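You operate a simulated robot arm through the tools that you are given. There is no shell and no other tool.

You run a simulated robot arm. Do the job below in one go: nothing can be reset, and whatever is moved stays where it is left.

## Task
Shut the grey cabinet down, vent it and plug port 1.
Fine: red main handle shut, black pressure knob to 0, vent to zero, selector OFF, then the yellow plug in and latched, in that order.

It is judged by the outcome, as a careful person would: the job done as asked, and still so three seconds after it is handed in. It fails if anything else is knocked over, pushed out of place, dropped, spilled or broken.

## Robot
A 6-joint arm with a two-finger parallel gripper, fixed in place. Base frame: the origin is at the foot of the arm, x ahead of it, y to its left, z up; the work surface is at about z = 860. Lengths are in mm, angles in rad, forces in N, time in s.
With the tool pointing down near the work surface it reaches from about 360 to 760 mm from the base axis. Its first joint turns from -1.152 to 1.152 rad. Payload 2.45 kg.
Tool frame: the origin (TCP) lies between the finger pads and is the grasp point; the fingertips stand 24 mm ahead of it; z points along the fingers, y is the line along which they close. The gripper opens to 68 mm. The fingers are 17 mm wide and 10 mm thick; the gripper's body (40 by 70 mm) begins 41 mm behind the TCP.
Orientation is that of the tool frame in the base frame, as a unit quaternion [x, y, z, w]. With the fingers straight down and closing along the base's y, the tool's x points along the base's -x, its y along +y and its z along -z.

## Interface
- The arm moves only by the tool move_arm. Its argument "steps" is a list of rows, each a list of 7 numbers: the turn, a rotation vector about the tool's x, y, z in units of 45 degrees (1.0 is 45 degrees), then the shift along the tool's x, y, z in units of 200 mm (1.0 is 200 mm), then the opening in per cent of the stroke, from 0 (shut) to 100 (fully open). In form: [[rx, ry, rz, tx, ty, tz, gripper], ...]. A call has 1 to 20 rows; each row is the pose to reach, as a shift and turn from the pose commanded when the call began, along the tool's axes at that moment. A call with a number of a shift or a turn outside -1 to 1 is refused whole. A row lasts 0.2 s, in which the tool goes at most 50 mm and 0.15 rad; a call with a longer step from one row to the next is refused whole, and so is a gripper value outside its range. Where a pose cannot be reached the arm comes as near as it can. A force on the tool above 90 N (or 10 N above the force at the start of the call, whichever is more), or a blocked arm, ends the call early, and 0.2 s more pass. The fingers move at their own pace (about 108 mm/s each) and stop on an object; they squeeze with about 35 N. The grip force told is the motor's: it shows also when the fingers shut on nothing. Time passes only in rows, and 0.2 s behind the last, so rows that repeat a pose let the fingers close. The reply holds the time, the measured pose of the TCP, the force on the tool along the base axes, the opening and the grip force, in the units named above and with some noise, with the torque about the TCP (base axes, N m) and any sound that the robot's microphone picked up.
- Cameras (640 x 400 px; columns grow to the right, rows downward): "scene" is fixed at [170.4, 423.3, 1449.6]; the picture's right is [-0.68, -0.74, 0.00], its down [-0.51, 0.47, -0.72] and it looks along [0.53, -0.49, -0.70] (base axes); focal length 220 px, centre (320, 200). "wrist" rides on the gripper at [84, 11, -75] in the tool frame; the picture's right is [-0.13, 0.99, 0.00], its down [-0.60, -0.08, -0.79] and it looks along [-0.79, -0.10, 0.61] (tool axes); focal length 251 px, centre (320, 200). There is no depth. A picture from a camera that has moved, and an enlarged one, comes with that camera's place and axes in the base frame and with its lens.
- snapshot(camera): a new picture of that camera. The clock stands still meanwhile.
- close_up(camera, box): a new picture of the part [left, top, right, bottom] of that camera's present view, enlarged. The clock stands still meanwhile.
- hand_in(): hands the job in; it is judged then, once.

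Places have to be worked out from the pictures, the camera data and where the tool is seen. Open the gripper and draw the arm clear of the work before you hand the job in, unless the task says otherwise.

The tools are called after ">>>" by a JSON object that holds its "fn" and its "kwargs". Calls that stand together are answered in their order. move_arm: Moves the arm, as the interface text tells. Its arguments: {"type":"object","properties":{"steps":{"type":"array"}},"required":["steps"]} The other tools are called the same way: snapshot (camera) takes a picture; close_up (camera, box) takes an enlarged picture of a part of a camera's view; hand_in () hands the job in.

At the start:

```text
time: 0.0
tool_pos: [502.4, -28.5, 1269.9]
ee_rot: [-0.001, 1.0, 0.001, 0.0]
ft_force: [-0.2, -0.1, 0.6]
ft_torque: [0.01, 0.04, 0.01]
opening: 67.9
gripper_force: 0.0
```

scene: 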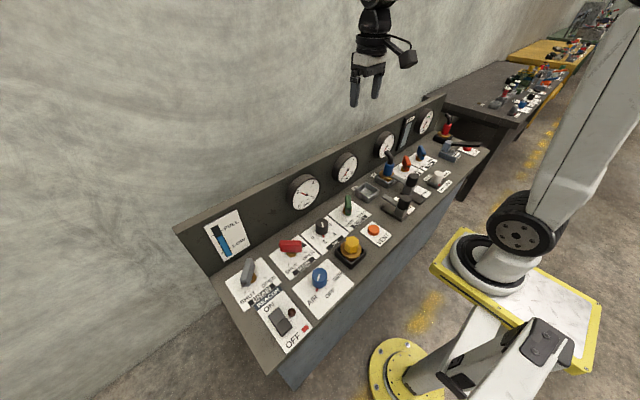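
wrist: 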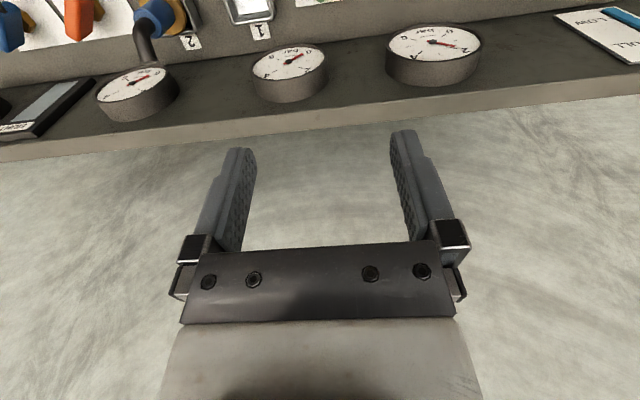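

The overview shows a console with many controls. I'll enlarge parts of the scene to read labels and identify each control.

>>> {"fn": "close_up", "kwargs": {"camera": "scene", "box": [200, 200, 360, 300]}}

>>> {"fn": "close_up", "kwargs": {"camera": "scene", "box": [230, 250, 390, 350]}}

>>> {"fn": "close_up", "kwargs": {"camera": "scene", "box": [340, 140, 480, 228]}}

>>> {"fn": "close_up", "kwargs": {"camera": "scene", "box": [270, 90, 510, 240]}}

```text
4.00 times, centred on (280, 250) of scene
camera zoom: at [170.4, 423.3, 1449.6], right [-0.68, -0.74, 0.0], down [-0.51, 0.47, -0.72], along [0.53, -0.49, -0.7], focal length 879 px, centre (480, 0)
```

zoom: 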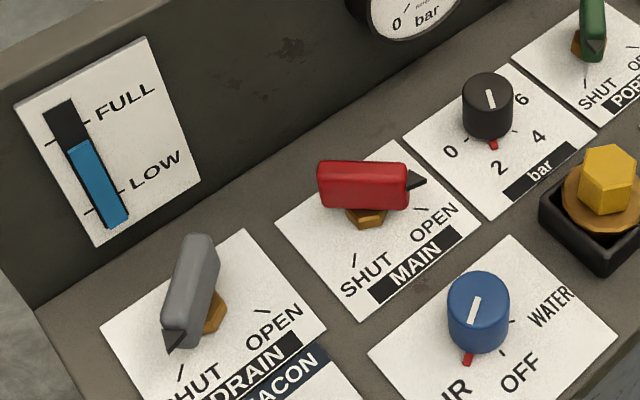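

```text
4.00 times, centred on (310, 300) of scene
camera zoom: at [170.4, 423.3, 1449.6], right [-0.68, -0.74, 0.0], down [-0.51, 0.47, -0.72], along [0.53, -0.49, -0.7], focal length 879 px, centre (360, -200)
```

zoom: 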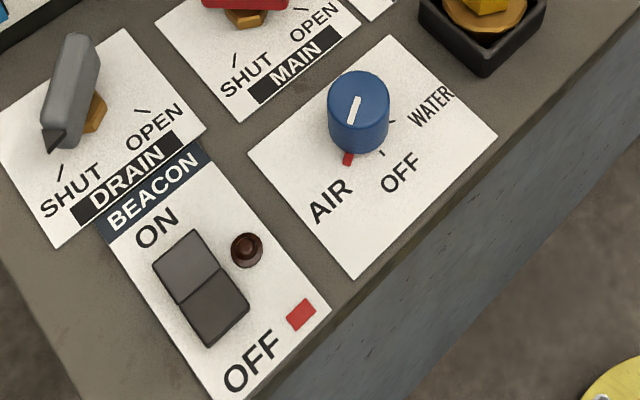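

```text
4.55 times, centred on (410, 184) of scene
camera zoom: at [170.4, 423.3, 1449.6], right [-0.68, -0.74, 0.0], down [-0.51, 0.47, -0.72], along [0.53, -0.49, -0.7], focal length 998 px, centre (-89, 273)
```

zoom: 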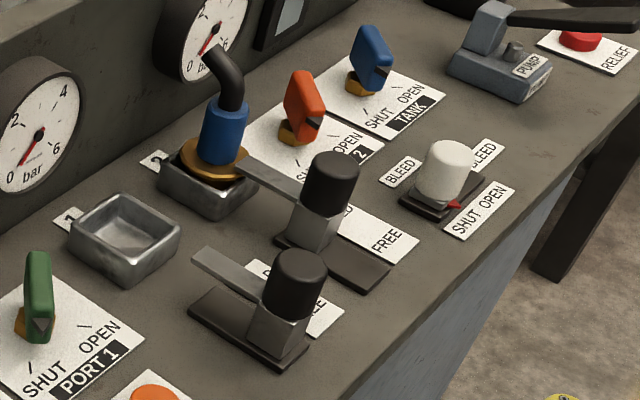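

```text
2.67 times, centred on (390, 165) of scene
camera zoom: at [170.4, 423.3, 1449.6], right [-0.68, -0.74, 0.0], down [-0.51, 0.47, -0.72], along [0.53, -0.49, -0.7], focal length 586 px, centre (133, 293)
```

zoom: 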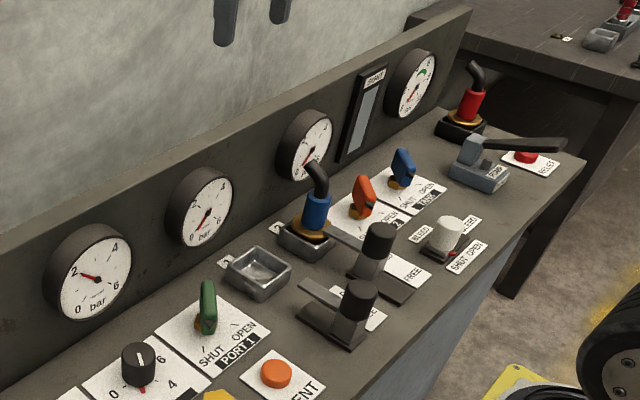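

The console top holds (from +y to -y) DRAIN, MAIN, the bar knob, PORT 1 valve, sockets, latches and so on. I'll pull the wrist camera back to look at the left half of the panel.

>>> {"fn": "move_arm", "kwargs": {"steps": [[0, 0, 0, 0.118, 0.167, 0.05, 100], [0, 0, 0, 0.237, 0.333, 0.1, 100], [0, 0, 0, 0.355, 0.5, 0.15, 100], [0, 0, 0, 0.473, 0.667, 0.2, 100], [0, 0, 0, 0.592, 0.833, 0.25, 100], [0, 0, 0, 0.71, 1.0, 0.3, 100]]}}

>>> {"fn": "snapshot", "kwargs": {"camera": "wrist"}}

```text
time: 1.4
tool_pos: [357.8, 172.2, 1211.1]
ee_rot: [-0.001, 1.0, 0.0, 0.0]
ft_force: [-0.4, -0.5, -0.1]
ft_torque: [0.03, 0.02, 0.03]
opening: 68.1
gripper_force: 0.0
```

```text
taken
camera wrist: at [274.6, 181.8, 1285.1], right [0.13, 0.99, 0.0], down [0.6, -0.08, 0.79], along [0.79, -0.1, -0.61], focal length 251 px, centre (320, 200)
```

wrist: 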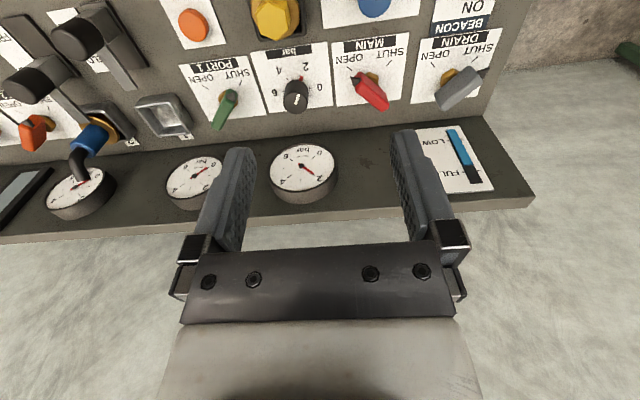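

The view is upside-down but clear. I'll tilt the tool so the camera looks more steeply down at the panel.

>>> {"fn": "move_arm", "kwargs": {"steps": [[0, 0.18, 0, 0, 0, 0, 100], [0, 0.36, 0, -0.1, 0, 0, 100], [0, 0.54, 0, -0.2, 0, 0, 100], [0, 0.7, 0, -0.3, 0, 0, 100]]}}

>>> {"fn": "snapshot", "kwargs": {"camera": "wrist"}}

>>> {"fn": "close_up", "kwargs": {"camera": "wrist", "box": [300, 0, 620, 200]}}

>>> {"fn": "close_up", "kwargs": {"camera": "wrist", "box": [0, 0, 320, 200]}}

```text
time: 2.4
tool_pos: [419.8, 170.7, 1210.0]
ee_rot: [0.0, 0.962, 0.0, -0.272]
ft_force: [0.0, -0.3, 0.1]
ft_torque: [-0.01, -0.02, 0.03]
opening: 68.0
gripper_force: 0.0
```

```text
taken
camera wrist: at [388.0, 181.7, 1316.8], right [0.11, 0.99, -0.07], down [0.93, -0.08, 0.36], along [0.35, -0.1, -0.93], focal length 251 px, centre (320, 200)
```

wrist: 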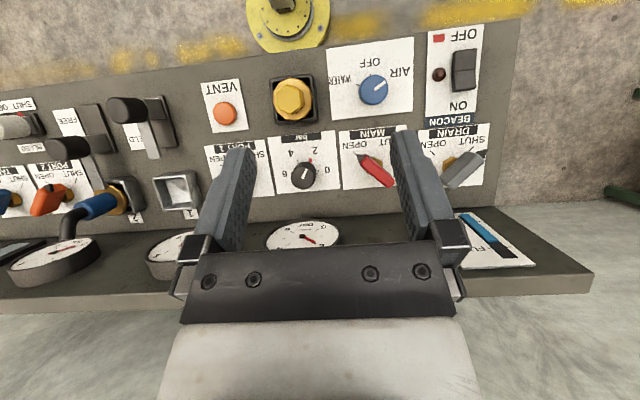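

```text
2.00 times, centred on (460, 100) of wrist
camera zoom: at [388.0, 181.7, 1316.8], right [0.11, 0.99, -0.07], down [0.93, -0.08, 0.36], along [0.35, -0.1, -0.93], focal length 503 px, centre (40, 400)
```

zoom: 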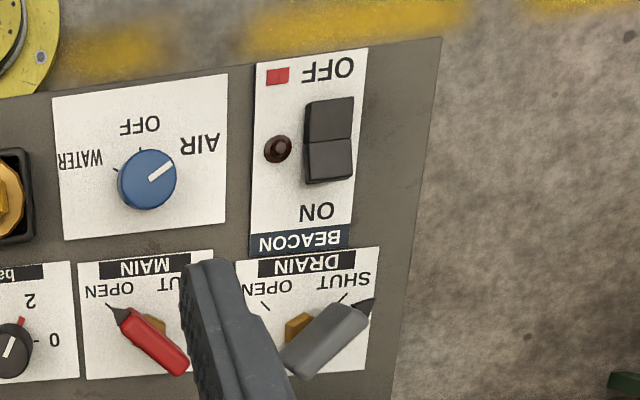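

```text
2.00 times, centred on (160, 100) of wrist
camera zoom: at [388.0, 181.7, 1316.8], right [0.11, 0.99, -0.07], down [0.93, -0.08, 0.36], along [0.35, -0.1, -0.93], focal length 503 px, centre (640, 400)
```

zoom: 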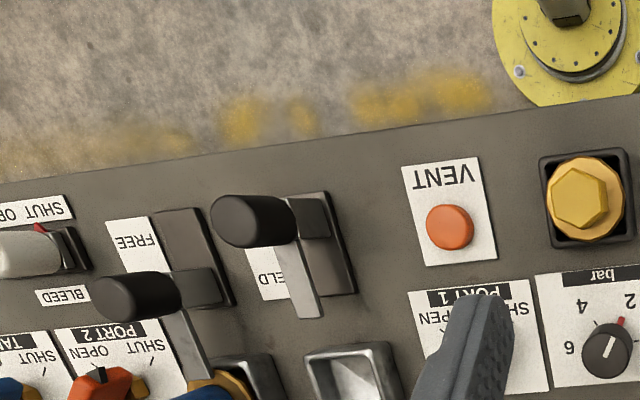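

Selector is at AIR and the MAIN pointer is at OPEN. I'll zoom further on each control in the scene camera for markings.

>>> {"fn": "close_up", "kwargs": {"camera": "scene", "box": [264, 225, 344, 275]}}

>>> {"fn": "close_up", "kwargs": {"camera": "scene", "box": [325, 185, 405, 235]}}

>>> {"fn": "close_up", "kwargs": {"camera": "scene", "box": [375, 170, 455, 220]}}

>>> {"fn": "close_up", "kwargs": {"camera": "scene", "box": [280, 160, 360, 210]}}

>>> {"fn": "close_up", "kwargs": {"camera": "scene", "box": [325, 225, 405, 275]}}

>>> {"fn": "close_up", "kwargs": {"camera": "scene", "box": [370, 110, 450, 160]}}

```text
8.00 times, centred on (304, 250) of scene
camera zoom: at [170.4, 423.3, 1449.6], right [-0.68, -0.74, 0.0], down [-0.51, 0.47, -0.72], along [0.53, -0.49, -0.7], focal length 1757 px, centre (448, -200)
```

zoom: 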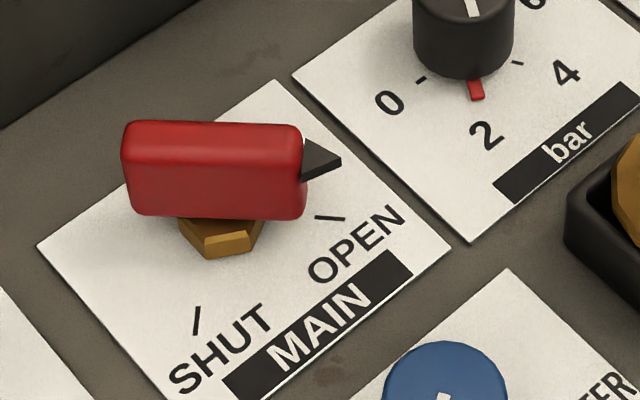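

```text
8.00 times, centred on (365, 210) of scene
camera zoom: at [170.4, 423.3, 1449.6], right [-0.68, -0.74, 0.0], down [-0.51, 0.47, -0.72], along [0.53, -0.49, -0.7], focal length 1757 px, centre (-40, 120)
```

zoom: 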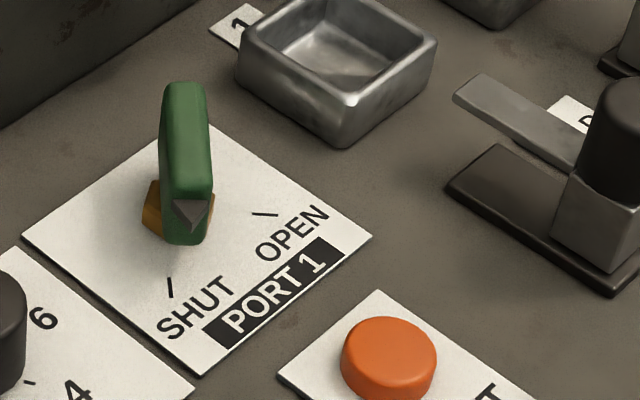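

```text
8.00 times, centred on (415, 195) of scene
camera zoom: at [170.4, 423.3, 1449.6], right [-0.68, -0.74, 0.0], down [-0.51, 0.47, -0.72], along [0.53, -0.49, -0.7], focal length 1757 px, centre (-440, 240)
```

zoom: 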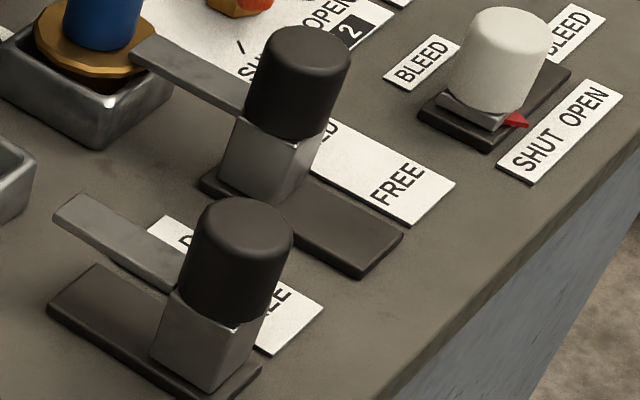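

```text
8.00 times, centred on (320, 185) of scene
camera zoom: at [170.4, 423.3, 1449.6], right [-0.68, -0.74, 0.0], down [-0.51, 0.47, -0.72], along [0.53, -0.49, -0.7], focal length 1757 px, centre (320, 320)
```

zoom: 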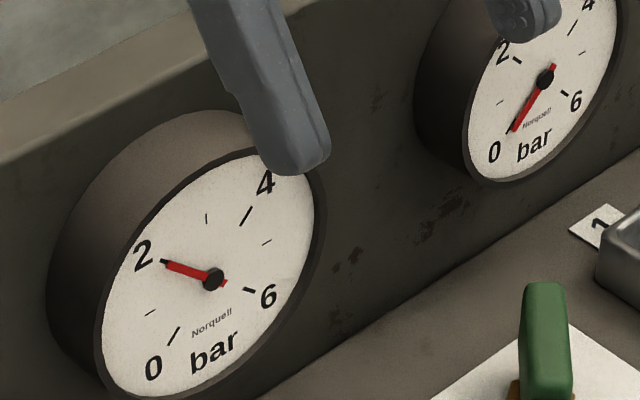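

```text
8.00 times, centred on (365, 250) of scene
camera zoom: at [170.4, 423.3, 1449.6], right [-0.68, -0.74, 0.0], down [-0.51, 0.47, -0.72], along [0.53, -0.49, -0.7], focal length 1757 px, centre (-40, -200)
```

zoom: 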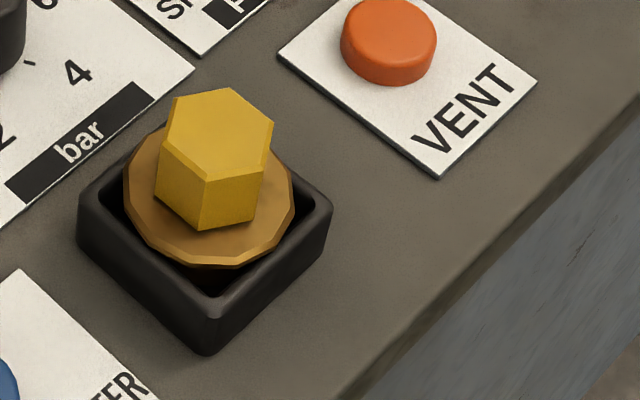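

```text
8.00 times, centred on (410, 135) of scene
camera zoom: at [170.4, 423.3, 1449.6], right [-0.68, -0.74, 0.0], down [-0.51, 0.47, -0.72], along [0.53, -0.49, -0.7], focal length 1757 px, centre (-400, 720)
```

zoom: 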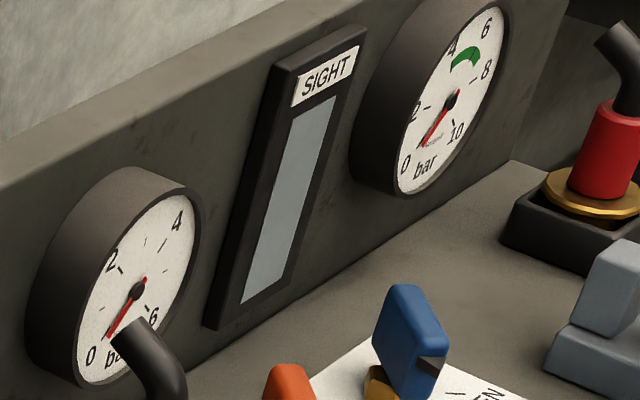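

PORT 1 valve is already at SHUT, the main gauge reads 2 bar, port gauges 0; the latches are sliders (FREE at front, HELD at the rear). I estimate the MAIN pivot at about (494, 240), z≈870. I'll go vertical and lower toward it for a close view.

>>> {"fn": "move_arm", "kwargs": {"steps": [[0, -0.175, 0, -0.109, 0.043, 0.153, 100], [0, -0.35, 0, -0.218, 0.085, 0.306, 100], [0, -0.525, 0, -0.326, 0.128, 0.46, 100], [0, -0.7, 0, -0.435, 0.17, 0.613, 100]]}}

>>> {"fn": "snapshot", "kwargs": {"camera": "wrist"}}

>>> {"fn": "close_up", "kwargs": {"camera": "wrist", "box": [160, 0, 480, 200]}}

>>> {"fn": "snapshot", "kwargs": {"camera": "scene"}}

```text
time: 3.4
tool_pos: [428.6, 204.9, 1057.6]
ee_rot: [-0.001, 1.0, 0.0, 0.002]
ft_force: [-0.4, 0.6, -0.2]
ft_torque: [0.03, 0.03, -0.02]
opening: 68.0
gripper_force: 0.1
```

```text
taken
camera wrist: at [344.6, 213.9, 1132.3], right [0.13, 0.99, 0.0], down [0.6, -0.08, 0.79], along [0.79, -0.1, -0.61], focal length 251 px, centre (320, 200)
```

wrist: 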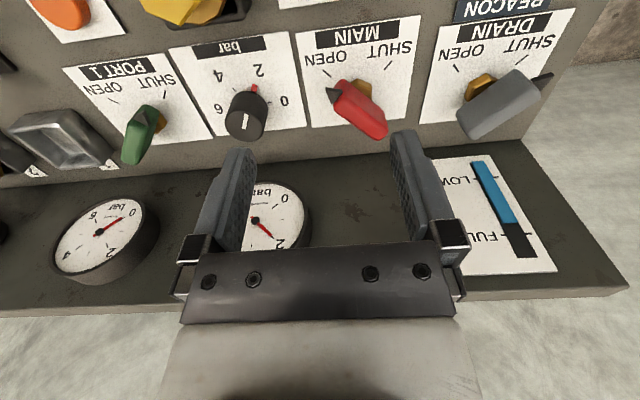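

```text
2.00 times, centred on (320, 100) of wrist
camera zoom: at [344.6, 213.9, 1132.3], right [0.13, 0.99, 0.0], down [0.6, -0.08, 0.79], along [0.79, -0.1, -0.61], focal length 503 px, centre (320, 400)
```

zoom: 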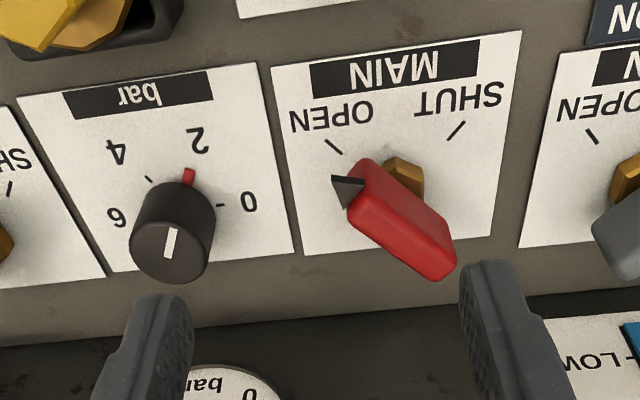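

```text
taken
```

scene: 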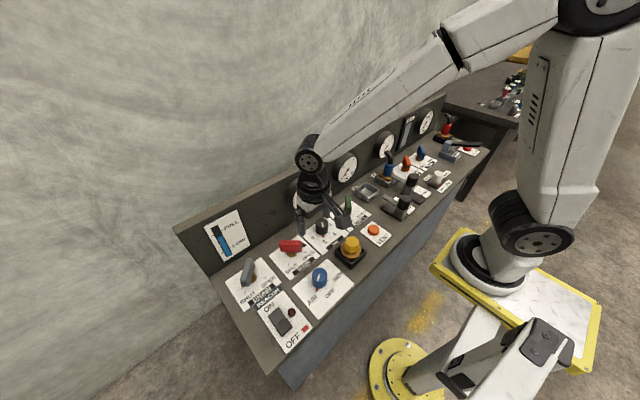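

The MAIN pivot estimate varies between x=495 and 505, so I want a straight-down look. I'll tilt 45° to put the wrist camera right above MAIN, well clear at about z=990.

>>> {"fn": "move_arm", "kwargs": {"steps": [[0, 0.167, 0, -0.064, 0.013, 0.058, 100], [0, 0.333, 0, -0.128, 0.027, 0.117, 100], [0, 0.5, 0, -0.192, 0.04, 0.175, 100], [0, 0.667, 0, -0.257, 0.053, 0.233, 100], [0, 0.833, 0, -0.321, 0.067, 0.292, 100], [0, 1.0, 0, -0.385, 0.08, 0.35, 100]]}}

>>> {"fn": "snapshot", "kwargs": {"camera": "wrist"}}

>>> {"fn": "close_up", "kwargs": {"camera": "wrist", "box": [160, 50, 480, 250]}}

```text
time: 4.8
tool_pos: [497.2, 220.0, 1002.7]
ee_rot: [-0.001, 0.923, -0.005, -0.385]
ft_force: [-74.4, -29.5, 39.4]
ft_torque: [1.76, -8.33, -2.94]
opening: 68.2
gripper_force: 0.1
stopped in row 6: the force on the tool passed its limit at 163 N (the readings are from after the stop); the commanded pose is now the measured one
```

```text
taken
camera wrist: at [491.6, 230.8, 1114.3], right [0.09, 0.99, -0.1], down [0.99, -0.07, 0.13], along [0.12, -0.11, -0.99], focal length 251 px, centre (320, 200)
```

wrist: 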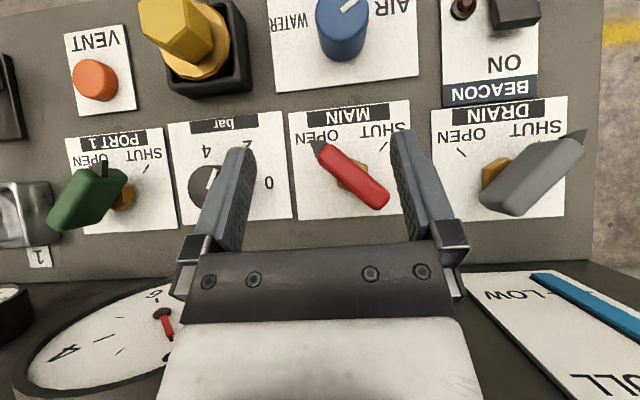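

```text
2.00 times, centred on (320, 150) of wrist
camera zoom: at [491.6, 230.8, 1114.3], right [0.09, 0.99, -0.1], down [0.99, -0.07, 0.13], along [0.12, -0.11, -0.99], focal length 503 px, centre (320, 300)
```

zoom: 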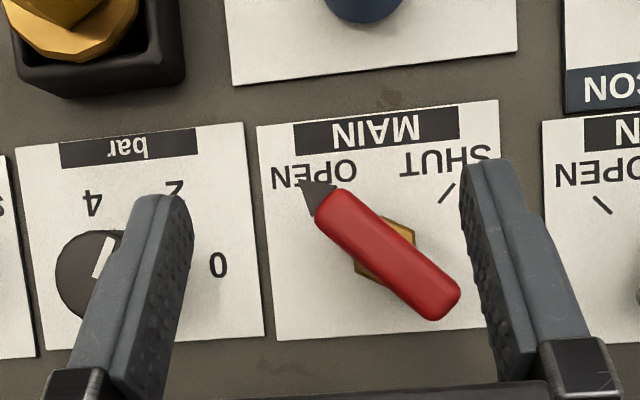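

I touched the gauge on the back panel with the wrist body (163 N stop). I'll back off straight away along tool +x (up and toward the robot) and check.

>>> {"fn": "move_arm", "kwargs": {"steps": [[0, 0, 0, 0.1, 0, 0, 100], [0, 0, 0, 0.25, 0, 0, 100]]}}

>>> {"fn": "close_up", "kwargs": {"camera": "scene", "box": [250, 140, 410, 240]}}

>>> {"fn": "snapshot", "kwargs": {"camera": "wrist"}}

```text
time: 5.4
tool_pos: [467.5, 222.8, 1033.7]
ee_rot: [-0.001, 0.925, -0.002, -0.381]
ft_force: [0.7, -0.1, 0.0]
ft_torque: [0.04, -0.02, -0.03]
opening: 67.8
gripper_force: 0.1
```

```text
4.00 times, centred on (330, 190) of scene
camera zoom: at [170.5, 423.3, 1449.6], right [-0.68, -0.74, 0.0], down [-0.51, 0.47, -0.72], along [0.53, -0.49, -0.7], focal length 879 px, centre (280, 240)
```

zoom: 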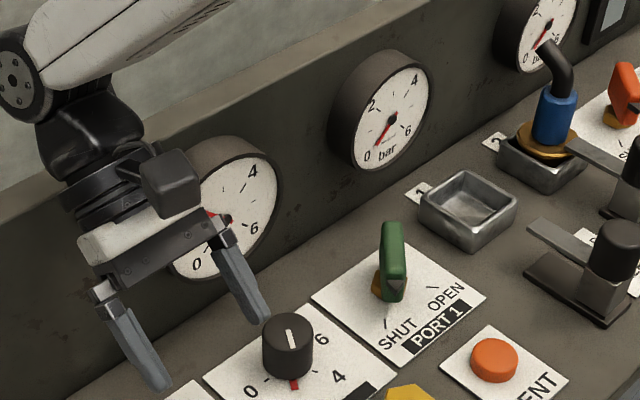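

```text
taken
camera wrist: at [460.4, 232.5, 1145.4], right [0.09, 0.99, -0.09], down [0.99, -0.07, 0.14], along [0.13, -0.11, -0.99], focal length 251 px, centre (320, 200)
```

wrist: 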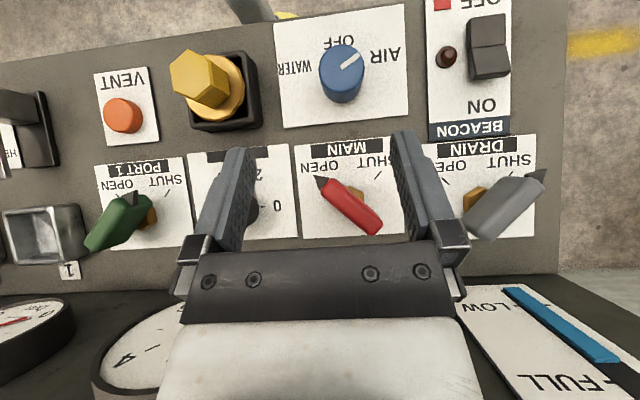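

The gauge is unharmed; the back panel is a hazard at about x≥565, so I'll work with a vertical tool. From the overhead view the MAIN pivot is (500, 239) with the bar at 45° and z 887–918. Now going vertical above it.

>>> {"fn": "move_arm", "kwargs": {"steps": [[0, -0.166, 0, 0, 0, 0, 80], [0, -0.332, 0, 0, 0, 0, 70], [0, -0.498, 0, -0.04, 0.02, -0.016, 65], [0, -0.664, 0, -0.08, 0.04, -0.032, 65], [0, -0.83, 0, -0.12, 0.06, -0.048, 65], [0, -0.996, 0, -0.165, 0.081, -0.065, 65]]}}

>>> {"fn": "snapshot", "kwargs": {"camera": "wrist"}}

>>> {"fn": "snapshot", "kwargs": {"camera": "scene"}}

```text
time: 6.8
tool_pos: [498.0, 237.4, 1018.2]
ee_rot: [-0.002, 1.0, -0.002, 0.001]
ft_force: [-0.1, 0.3, 0.5]
ft_torque: [-0.04, 0.02, -0.05]
opening: 44.0
gripper_force: 0.0
```

```text
taken
camera wrist: at [414.8, 247.5, 1092.8], right [0.12, 0.99, 0.0], down [0.6, -0.07, 0.79], along [0.79, -0.1, -0.61], focal length 251 px, centre (320, 200)
```

wrist: 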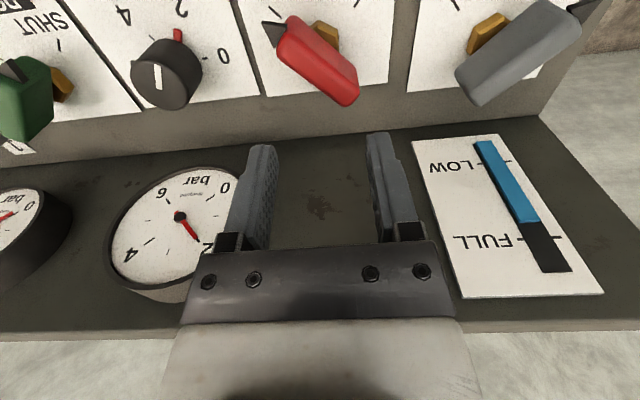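

```text
taken
```

scene: 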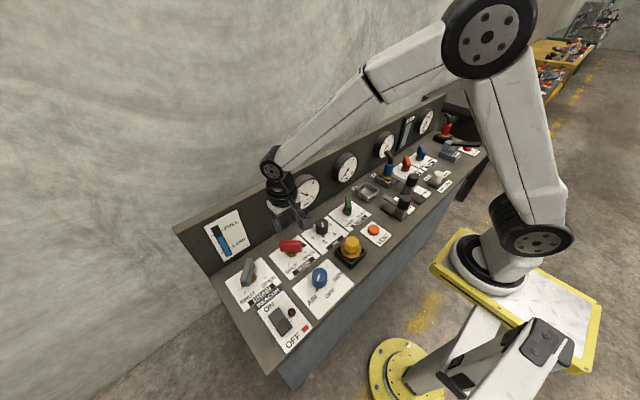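

The back panel starts at x≈596, so there is clearance. Next I turn the tool −45° about its z and go down over the red bar to TCP z≈905.

>>> {"fn": "move_arm", "kwargs": {"steps": [[0, 0, -0.17, 0, 0, 0, 65], [0, 0, -0.34, -0.01, 0.008, 0, 65], [0, 0, -0.51, -0.01, 0.008, 0, 65], [0, 0, -0.68, -0.01, 0.008, 0, 65], [0, 0, -0.85, -0.01, 0.008, 0, 65], [0, 0, -1.0, -0.01, 0.008, 0, 65], [0, 0, -1.0, -0.01, 0.008, 0.15, 65], [0, 0, -1.0, -0.01, 0.008, 0.3, 65]]}}

>>> {"fn": "snapshot", "kwargs": {"camera": "wrist"}}

>>> {"fn": "close_up", "kwargs": {"camera": "scene", "box": [230, 180, 350, 255]}}

```text
time: 8.6
tool_pos: [502.7, 238.1, 959.5]
ee_rot: [-0.385, 0.923, -0.002, -0.002]
ft_force: [-0.4, 0.6, 0.0]
ft_torque: [0.03, 0.02, 0.0]
opening: 44.3
gripper_force: 0.0
```

```text
taken
camera wrist: at [436.1, 186.1, 1034.1], right [-0.61, 0.79, 0.0], down [0.48, 0.38, 0.79], along [0.63, 0.48, -0.61], focal length 251 px, centre (320, 200)
```

wrist: 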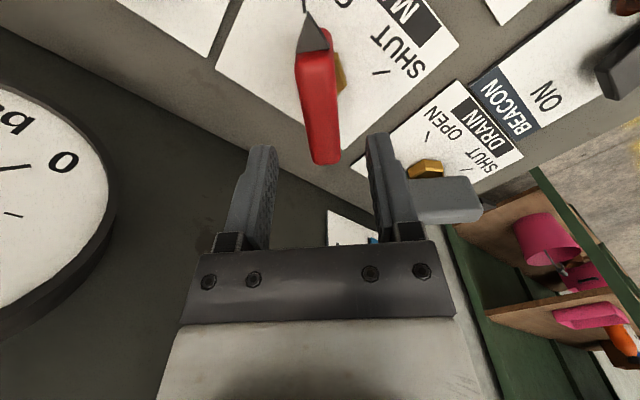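

```text
5.33 times, centred on (290, 218) of scene
camera zoom: at [170.4, 423.3, 1449.6], right [-0.68, -0.74, 0.0], down [-0.51, 0.47, -0.72], along [0.53, -0.49, -0.7], focal length 1172 px, centre (480, 107)
```

zoom: 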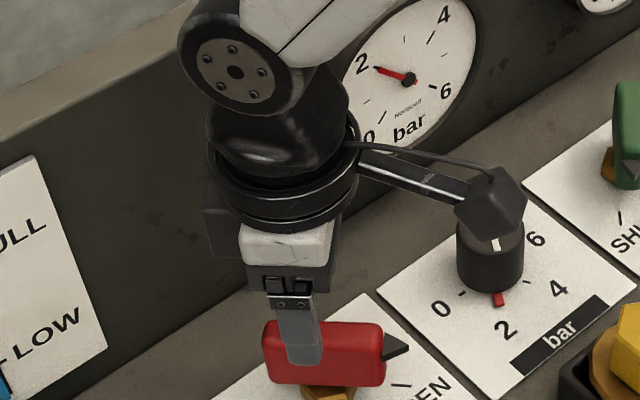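

The bar sits exactly between the fingers in the image (row ≈110, col 319). I'll go down 54 mm and close on it.

>>> {"fn": "move_arm", "kwargs": {"steps": [[0, 0, 0, 0, 0, 0.1, 65], [0, 0, 0, 0, 0, 0.2, 65], [0, 0, 0, 0.005, 0, 0.27, 65], [0, 0, 0, 0.005, 0, 0.27, 65], [0, 0, 0, 0.005, 0, 0.27, 0], [0, 0, 0, 0.005, 0, 0.27, 0], [0, 0, 0, 0.005, 0, 0.27, 0]]}}

>>> {"fn": "snapshot", "kwargs": {"camera": "wrist"}}

>>> {"fn": "close_up", "kwargs": {"camera": "scene", "box": [230, 180, 350, 255]}}

```text
time: 10.2
tool_pos: [499.8, 237.3, 904.7]
ee_rot: [-0.385, 0.923, -0.002, -0.001]
ft_force: [-1.9, 5.0, -5.0]
ft_torque: [1.1, 0.41, -0.12]
opening: 18.7
gripper_force: 36.7
```

```text
taken
camera wrist: at [434.0, 185.3, 979.3], right [-0.61, 0.79, 0.0], down [0.48, 0.38, 0.79], along [0.63, 0.48, -0.61], focal length 251 px, centre (320, 200)
```

wrist: 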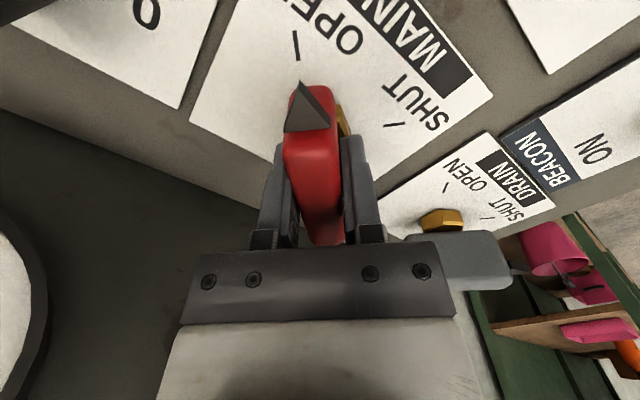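

```text
5.33 times, centred on (290, 218) of scene
camera zoom: at [170.5, 423.4, 1449.5], right [-0.68, -0.74, 0.0], down [-0.51, 0.47, -0.72], along [0.53, -0.49, -0.7], focal length 1172 px, centre (480, 107)
```

zoom: 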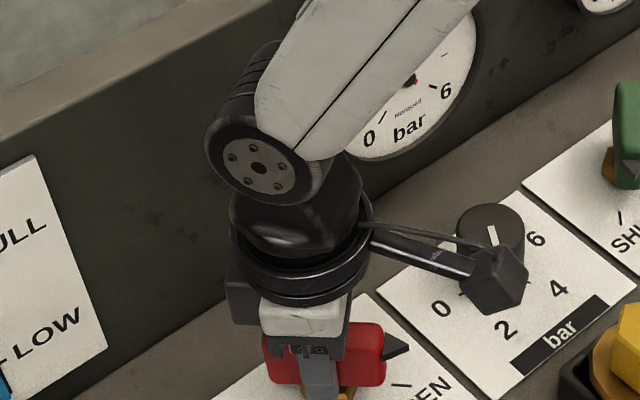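

Gripped (18.7 mm). I'll turn the handle clockwise (seen from above) by the first 45°.

>>> {"fn": "move_arm", "kwargs": {"steps": [[0, 0, 0.15, 0, 0, 0, 0], [0, 0, 0.3, 0, 0, 0, 0], [0, 0, 0.45, 0, 0, 0, 0], [0, 0, 0.6, 0, 0, 0, 0], [0, 0, 0.75, 0, 0, 0, 0], [0, 0, 0.9, 0, 0, 0, 0], [0, 0, 1.0, 0, 0, 0, 0]]}}

>>> {"fn": "snapshot", "kwargs": {"camera": "wrist"}}

```text
time: 11.8
tool_pos: [501.2, 237.5, 904.8]
ee_rot: [-0.001, 1.0, -0.002, 0.0]
ft_force: [11.7, -7.2, -22.3]
ft_torque: [1.28, 0.6, 0.03]
opening: 19.0
gripper_force: 37.0
```

```text
taken
camera wrist: at [417.1, 247.6, 979.2], right [0.13, 0.99, -0.01], down [0.6, -0.07, 0.79], along [0.79, -0.1, -0.61], focal length 251 px, centre (320, 200)
```

wrist: 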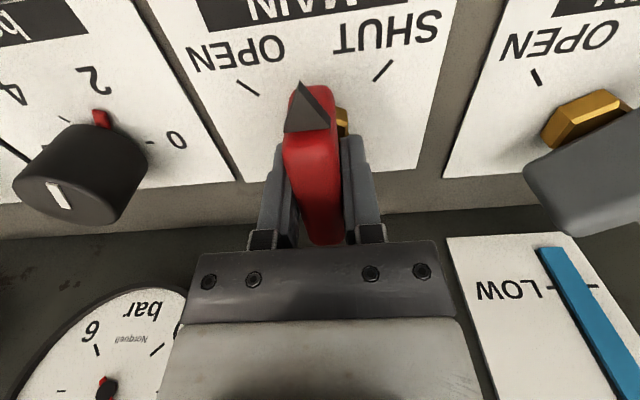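

It turns freely and is midway between OPEN and SHUT. Another 45° to SHUT.

>>> {"fn": "move_arm", "kwargs": {"steps": [[0, 0, 0.15, 0, 0, 0, 0], [0, 0, 0.3, 0, 0, 0, 0], [0, 0, 0.45, 0, 0, 0, 0], [0, 0, 0.6, 0, 0, 0, 0], [0, 0, 0.75, 0, 0, 0, 0], [0, 0, 0.9, 0, 0, 0, 0], [0, 0, 1.0, 0, 0, 0, 0], [0, 0, 1.0, 0, 0, 0, 0]]}}

>>> {"fn": "snapshot", "kwargs": {"camera": "wrist"}}

>>> {"fn": "close_up", "kwargs": {"camera": "scene", "box": [230, 180, 350, 255]}}

```text
time: 13.6
tool_pos: [500.5, 237.6, 905.9]
ee_rot: [0.381, 0.924, -0.002, 0.001]
ft_force: [7.7, -25.4, -10.2]
ft_torque: [1.0, -0.52, -0.01]
opening: 19.0
gripper_force: 37.1
```

```text
taken
camera wrist: at [448.7, 303.8, 979.8], right [0.79, 0.61, 0.0], down [0.37, -0.48, 0.8], along [0.48, -0.63, -0.61], focal length 251 px, centre (320, 200)
```

wrist: 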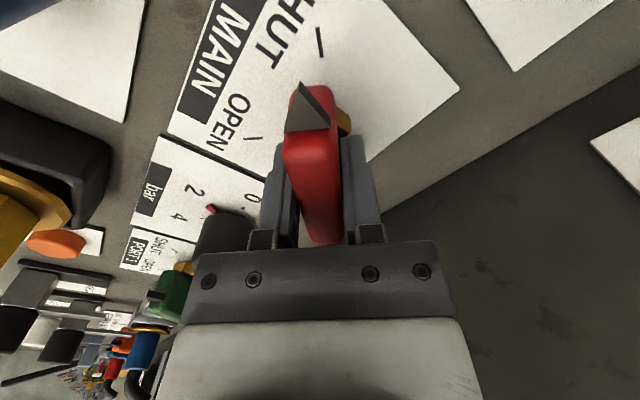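

```text
5.33 times, centred on (290, 218) of scene
camera zoom: at [170.8, 422.6, 1449.7], right [-0.68, -0.74, 0.0], down [-0.51, 0.47, -0.72], along [0.53, -0.48, -0.7], focal length 1172 px, centre (480, 107)
```

zoom: 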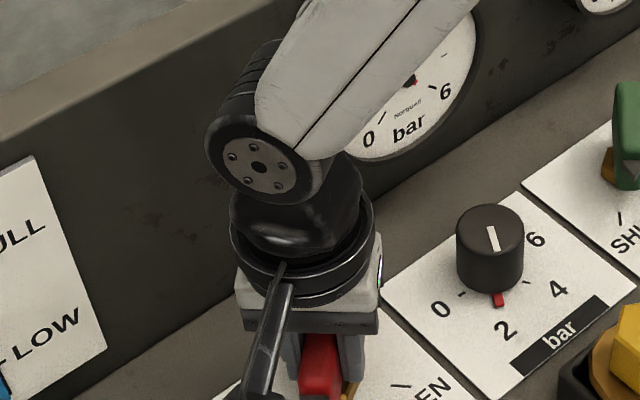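

The pointer is about 7° short of the SHUT mark. I'll continue in small steps and watch the torque.

>>> {"fn": "move_arm", "kwargs": {"steps": [[0, 0, 0.08, 0, 0, 0, 0], [0, 0, 0.16, 0, 0, 0, 0], [0, 0, 0.16, 0, 0, 0, 0]]}}

>>> {"fn": "snapshot", "kwargs": {"camera": "wrist"}}

```text
time: 14.4
tool_pos: [499.6, 237.5, 905.5]
ee_rot: [0.438, 0.899, -0.002, 0.001]
ft_force: [-5.9, -17.7, 0.4]
ft_torque: [0.55, -0.6, 0.97]
opening: 20.7
gripper_force: 37.8
```

```text
taken
camera wrist: at [456.6, 310.4, 979.9], right [0.86, 0.51, 0.0], down [0.31, -0.52, 0.8], along [0.4, -0.69, -0.61], focal length 251 px, centre (320, 200)
```

wrist: 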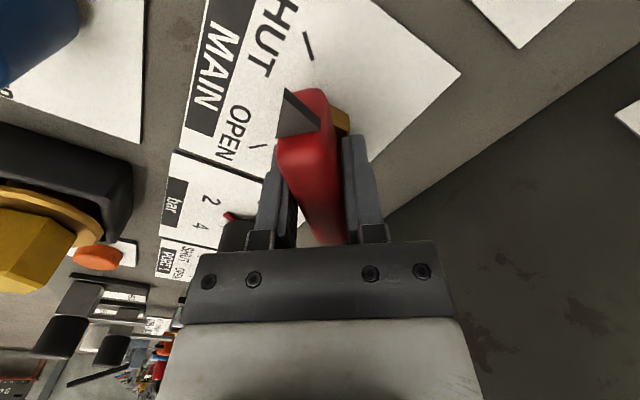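

A stop was reached (torque 0.97, the bar no longer follows): MAIN is fully shut. I'll relax the twist, open to about 45 mm, and rise.

>>> {"fn": "move_arm", "kwargs": {"steps": [[0, 0, -0.12, 0, 0, 0, 0], [0, 0, -0.12, 0, 0, 0, 65], [0, 0, -0.12, 0, 0, 0, 65], [0, 0, -0.12, 0, 0, -0.1, 65], [0, 0, -0.12, 0, 0, -0.25, 65], [0, 0, -0.12, 0, 0, -0.45, 65], [0, 0, -0.12, 0, 0, -0.6, 65]]}}

>>> {"fn": "close_up", "kwargs": {"camera": "scene", "box": [230, 180, 350, 255]}}

>>> {"fn": "snapshot", "kwargs": {"camera": "wrist"}}

```text
time: 16.0
tool_pos: [500.1, 238.3, 1024.8]
ee_rot: [0.395, 0.919, -0.003, 0.001]
ft_force: [0.4, 0.1, -0.6]
ft_torque: [-0.01, 0.03, 0.03]
opening: 44.4
gripper_force: 0.0
```

```text
5.33 times, centred on (290, 218) of scene
camera zoom: at [170.4, 423.3, 1449.6], right [-0.68, -0.74, 0.0], down [-0.51, 0.47, -0.72], along [0.53, -0.49, -0.7], focal length 1172 px, centre (480, 107)
```

zoom: 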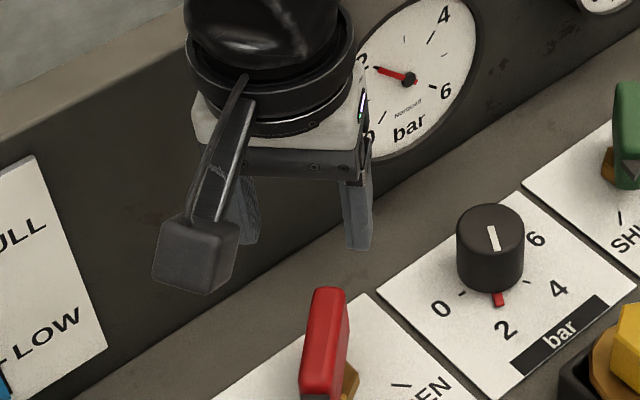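

```text
taken
camera wrist: at [451.2, 306.0, 1097.7], right [0.81, 0.59, 0.0], down [0.36, -0.49, 0.8], along [0.47, -0.64, -0.61], focal length 251 px, centre (320, 200)
```

wrist: 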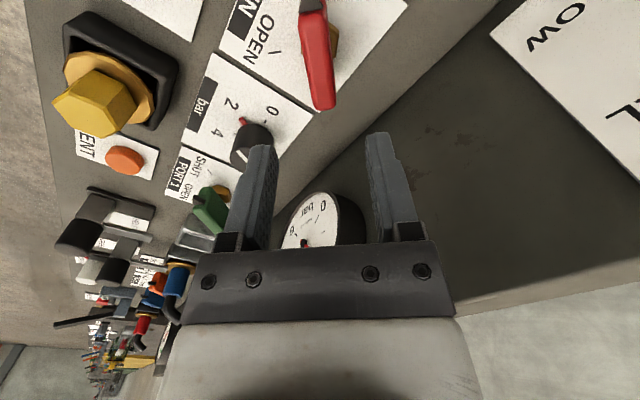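

MAIN is shut. Next the pressure knob, which I place at about (499, 112), top z≈905; the gauge still reads 2 bar. Moving above it and unwinding the wrist.

>>> {"fn": "move_arm", "kwargs": {"steps": [[0, 0, -0.143, -0.065, -0.062, 0.007, 65], [0, 0, -0.286, -0.13, -0.125, 0.014, 65], [0, 0, -0.429, -0.194, -0.187, 0.021, 65], [0, 0, -0.571, -0.259, -0.25, 0.029, 65], [0, 0, -0.714, -0.324, -0.312, 0.036, 65], [0, 0, -0.857, -0.389, -0.375, 0.043, 65], [0, 0, -1.0, -0.4535, -0.437, 0.05, 65]]}}

>>> {"fn": "snapshot", "kwargs": {"camera": "wrist"}}

>>> {"fn": "close_up", "kwargs": {"camera": "scene", "box": [270, 180, 390, 255]}}

```text
time: 17.6
tool_pos: [499.5, 113.7, 1016.8]
ee_rot: [0.013, 1.0, -0.002, 0.0]
ft_force: [0.1, -0.2, 0.2]
ft_torque: [0.01, -0.03, 0.03]
opening: 44.2
gripper_force: 0.0
```

```text
taken
camera wrist: at [415.7, 125.4, 1090.6], right [0.15, 0.99, 0.0], down [0.6, -0.09, 0.79], along [0.78, -0.13, -0.61], focal length 251 px, centre (320, 200)
```

wrist: 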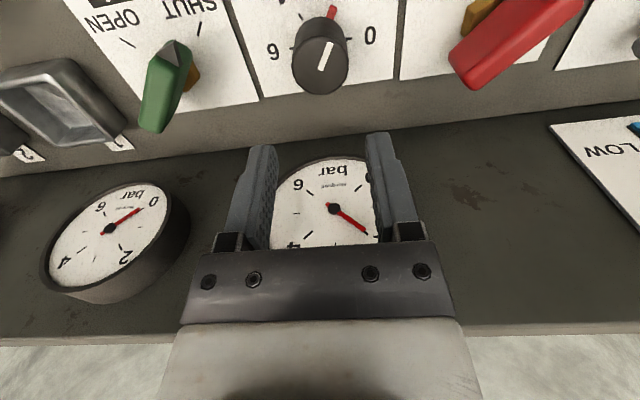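

```text
5.33 times, centred on (330, 218) of scene
camera zoom: at [170.4, 423.3, 1449.6], right [-0.68, -0.74, 0.0], down [-0.51, 0.47, -0.72], along [0.53, -0.49, -0.7], focal length 1172 px, centre (267, 107)
```

zoom: 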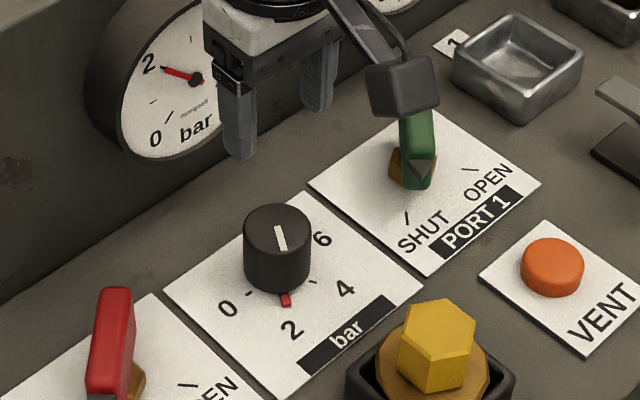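

>>> {"fn": "close_up", "kwargs": {"camera": "wrist", "box": [240, 0, 400, 100]}}

```text
4.00 times, centred on (320, 50) of wrist
camera zoom: at [415.7, 125.4, 1090.6], right [0.15, 0.99, 0.0], down [0.6, -0.09, 0.79], along [0.78, -0.13, -0.61], focal length 1006 px, centre (320, 800)
```

zoom: 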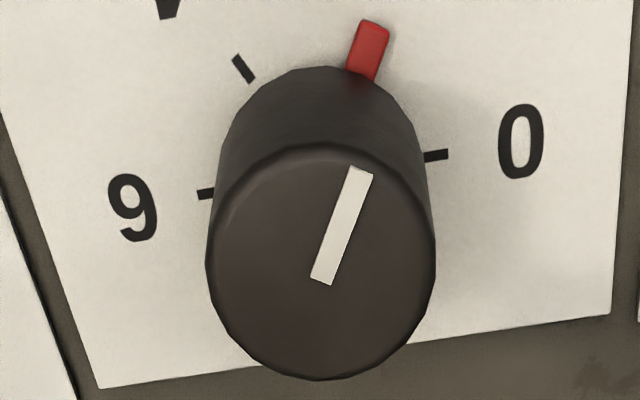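

The knob's top centre falls exactly on the tool axis (320, 65.5); its diameter is about 41 mm, so I need the gripper fully open. The pointer is at 2, needing 60° clockwise. I'll pre-turn −15° and descend to z≈898.

>>> {"fn": "move_arm", "kwargs": {"steps": [[0, 0, -0.16, 0, 0, 0, 100], [0, 0, -0.33, 0, 0, 0.1, 100], [0, 0, -0.33, 0, 0, 0.2, 100], [0, 0, -0.33, 0, 0, 0.3, 100], [0, 0, -0.33, 0, 0, 0.4, 100], [0, 0, -0.33, 0, 0, 0.5, 100], [0, 0, -0.33, 0, 0, 0.59, 100], [0, 0, -0.33, 0, 0, 0.59, 100]]}}

>>> {"fn": "snapshot", "kwargs": {"camera": "wrist"}}

>>> {"fn": "close_up", "kwargs": {"camera": "scene", "box": [270, 180, 390, 255]}}

```text
time: 19.4
tool_pos: [500.1, 114.9, 897.8]
ee_rot: [-0.116, 0.993, -0.002, 0.0]
ft_force: [0.0, 0.1, -0.4]
ft_torque: [-0.04, 0.04, -0.03]
opening: 68.1
gripper_force: 0.0
```

```text
taken
camera wrist: at [415.0, 103.7, 973.0], right [-0.1, 0.99, 0.0], down [0.61, 0.07, 0.79], along [0.79, 0.08, -0.61], focal length 251 px, centre (320, 200)
```

wrist: 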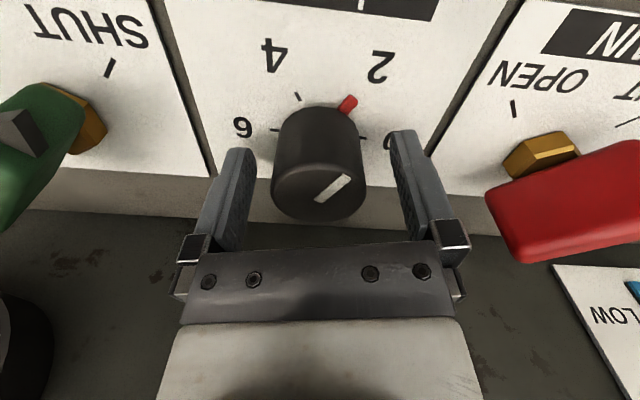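

```text
5.33 times, centred on (330, 218) of scene
camera zoom: at [170.4, 423.3, 1449.6], right [-0.68, -0.74, 0.0], down [-0.51, 0.47, -0.72], along [0.53, -0.49, -0.7], focal length 1172 px, centre (267, 107)
```

zoom: 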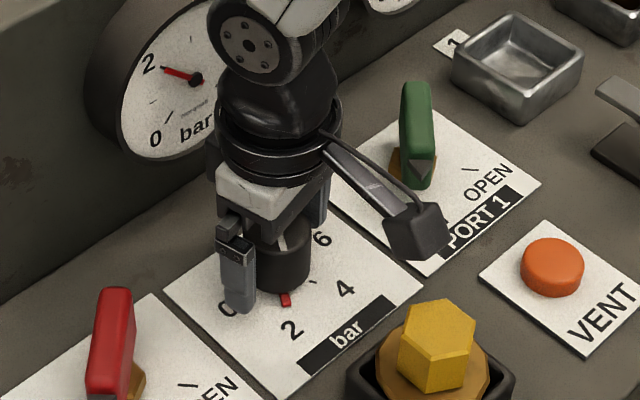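

The knob is well centred between the fingers. Closing and turning the first 45° clockwise.

>>> {"fn": "move_arm", "kwargs": {"steps": [[0, 0, 0, 0, 0, 0, 0], [0, 0, 0, 0, 0, 0, 0], [0, 0, 0, 0, 0, 0, 0], [0, 0, 0.15, 0, 0, 0, 0], [0, 0, 0.3, 0, 0, 0, 0], [0, 0, 0.45, 0, 0, 0, 0], [0, 0, 0.6, 0, 0, 0, 0], [0, 0, 0.75, 0, 0, 0, 0], [0, 0, 0.9, 0, 0, 0, 0], [0, 0, 1.0, 0, 0, 0, 0]]}}

>>> {"fn": "snapshot", "kwargs": {"camera": "wrist"}}

>>> {"fn": "close_up", "kwargs": {"camera": "scene", "box": [270, 180, 390, 255]}}

```text
time: 21.6
tool_pos: [499.9, 114.0, 899.1]
ee_rot: [0.274, 0.962, -0.002, 0.0]
ft_force: [-1.0, 12.0, -3.2]
ft_torque: [0.97, 0.43, 0.02]
opening: 40.6
gripper_force: 44.5
```

```text
taken
camera wrist: at [433.8, 166.0, 972.8], right [0.63, 0.77, 0.0], down [0.47, -0.38, 0.79], along [0.61, -0.5, -0.61], focal length 251 px, centre (320, 200)
```

wrist: 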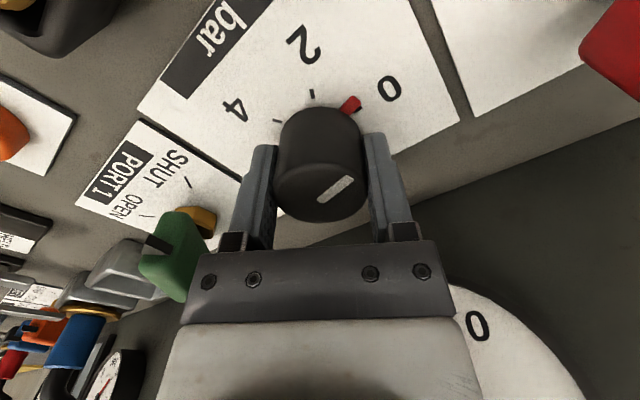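

```text
5.33 times, centred on (330, 218) of scene
camera zoom: at [170.4, 423.6, 1449.5], right [-0.68, -0.74, 0.0], down [-0.51, 0.47, -0.72], along [0.53, -0.49, -0.7], focal length 1172 px, centre (267, 107)
```

zoom: 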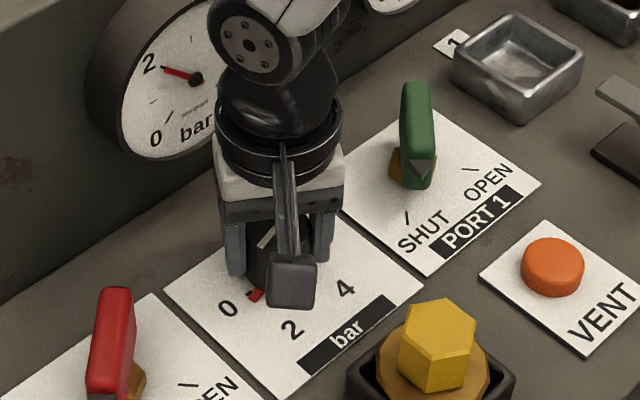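

The knob follows; about 15–20° remain to the 0 tick. Continuing with small steps.

>>> {"fn": "move_arm", "kwargs": {"steps": [[0, 0, 0.12, 0, 0, 0, 0], [0, 0, 0.24, 0, 0, 0, 0], [0, 0, 0.34, 0, 0, 0, 0], [0, 0, 0.34, 0, 0, 0, 0]]}}

>>> {"fn": "snapshot", "kwargs": {"camera": "wrist"}}

>>> {"fn": "close_up", "kwargs": {"camera": "scene", "box": [270, 180, 390, 255]}}

```text
time: 22.6
tool_pos: [498.8, 114.2, 899.0]
ee_rot: [0.397, 0.918, -0.002, 0.002]
ft_force: [-2.2, 18.8, 4.4]
ft_torque: [-0.12, -0.21, 1.08]
opening: 40.6
gripper_force: 44.1
```

```text
taken
camera wrist: at [450.2, 181.3, 972.6], right [0.81, 0.58, 0.0], down [0.35, -0.49, 0.8], along [0.46, -0.65, -0.6], focal length 251 px, centre (320, 200)
```

wrist: 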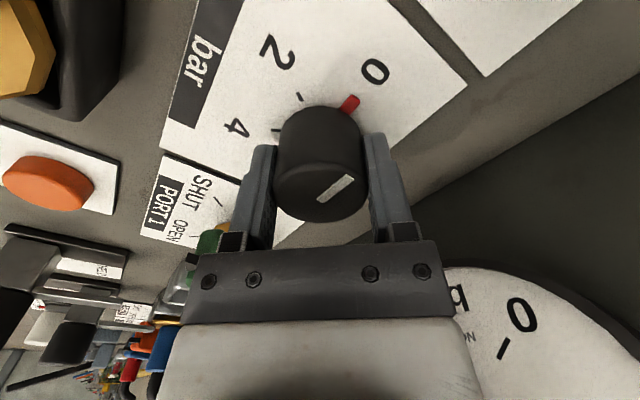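

```text
5.33 times, centred on (330, 218) of scene
camera zoom: at [170.3, 423.8, 1449.4], right [-0.68, -0.74, 0.0], down [-0.51, 0.47, -0.72], along [0.53, -0.49, -0.7], focal length 1172 px, centre (267, 107)
```

zoom: 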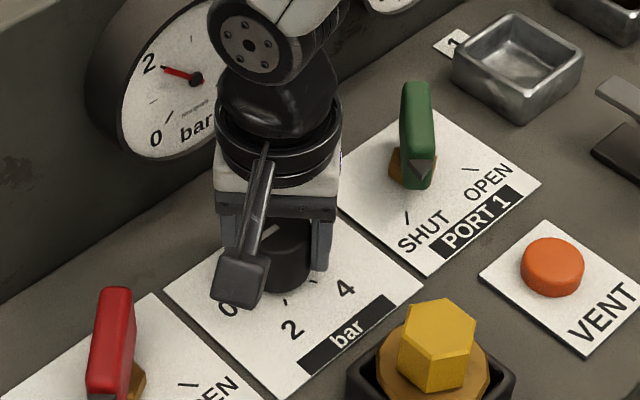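

Torque rose to 1.08 N·m, which looks like the 0 stop. I'll push 3° further to confirm, then relax, release and rise to check.

>>> {"fn": "move_arm", "kwargs": {"steps": [[0, 0, 0.07, 0, 0, 0, 0], [0, 0, 0.07, 0, 0, 0, 0]]}}

>>> {"fn": "move_arm", "kwargs": {"steps": [[0, 0, -0.07, 0, 0, 0, 0], [0, 0, -0.07, 0, 0, 0, 100], [0, 0, -0.07, 0, 0, 0, 100], [0, 0, -0.07, 0, 0, -0.1, 100], [0, 0, -0.07, 0, 0, -0.25, 100], [0, 0, -0.07, 0, 0, -0.45, 100], [0, 0, -0.07, 0, 0, -0.6, 100]]}}

>>> {"fn": "snapshot", "kwargs": {"camera": "wrist"}}

>>> {"fn": "close_up", "kwargs": {"camera": "scene", "box": [270, 180, 390, 255]}}

```text
time: 23.2
tool_pos: [500.2, 113.6, 899.2]
ee_rot: [0.424, 0.906, -0.001, 0.002]
ft_force: [8.1, 16.0, 3.9]
ft_torque: [-0.22, -0.02, 1.22]
opening: 40.9
gripper_force: 45.4
```

```text
time: 24.8
tool_pos: [499.0, 112.9, 1016.1]
ee_rot: [0.398, 0.917, -0.002, 0.0]
ft_force: [-0.4, 0.0, 0.0]
ft_torque: [0.0, -0.01, 0.03]
opening: 68.0
gripper_force: 0.1
```

```text
taken
camera wrist: at [450.7, 180.8, 1091.1], right [0.81, 0.58, 0.0], down [0.35, -0.49, 0.8], along [0.46, -0.65, -0.61], focal length 251 px, centre (320, 200)
```

wrist: 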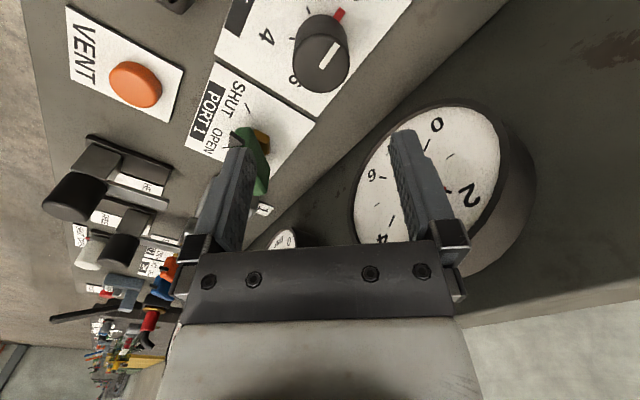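

```text
5.33 times, centred on (330, 218) of scene
camera zoom: at [170.4, 423.3, 1449.6], right [-0.68, -0.74, 0.0], down [-0.51, 0.47, -0.72], along [0.53, -0.49, -0.7], focal length 1172 px, centre (267, 107)
```

zoom: 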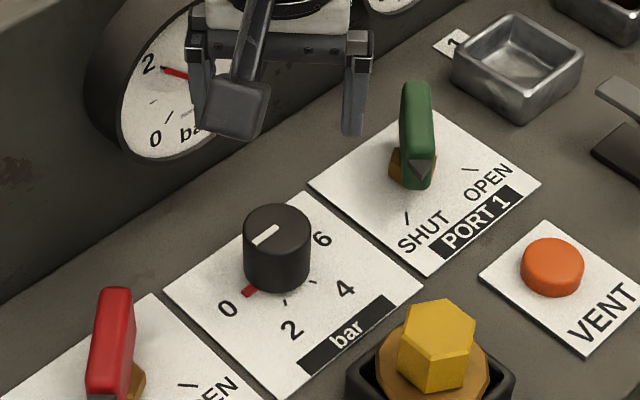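

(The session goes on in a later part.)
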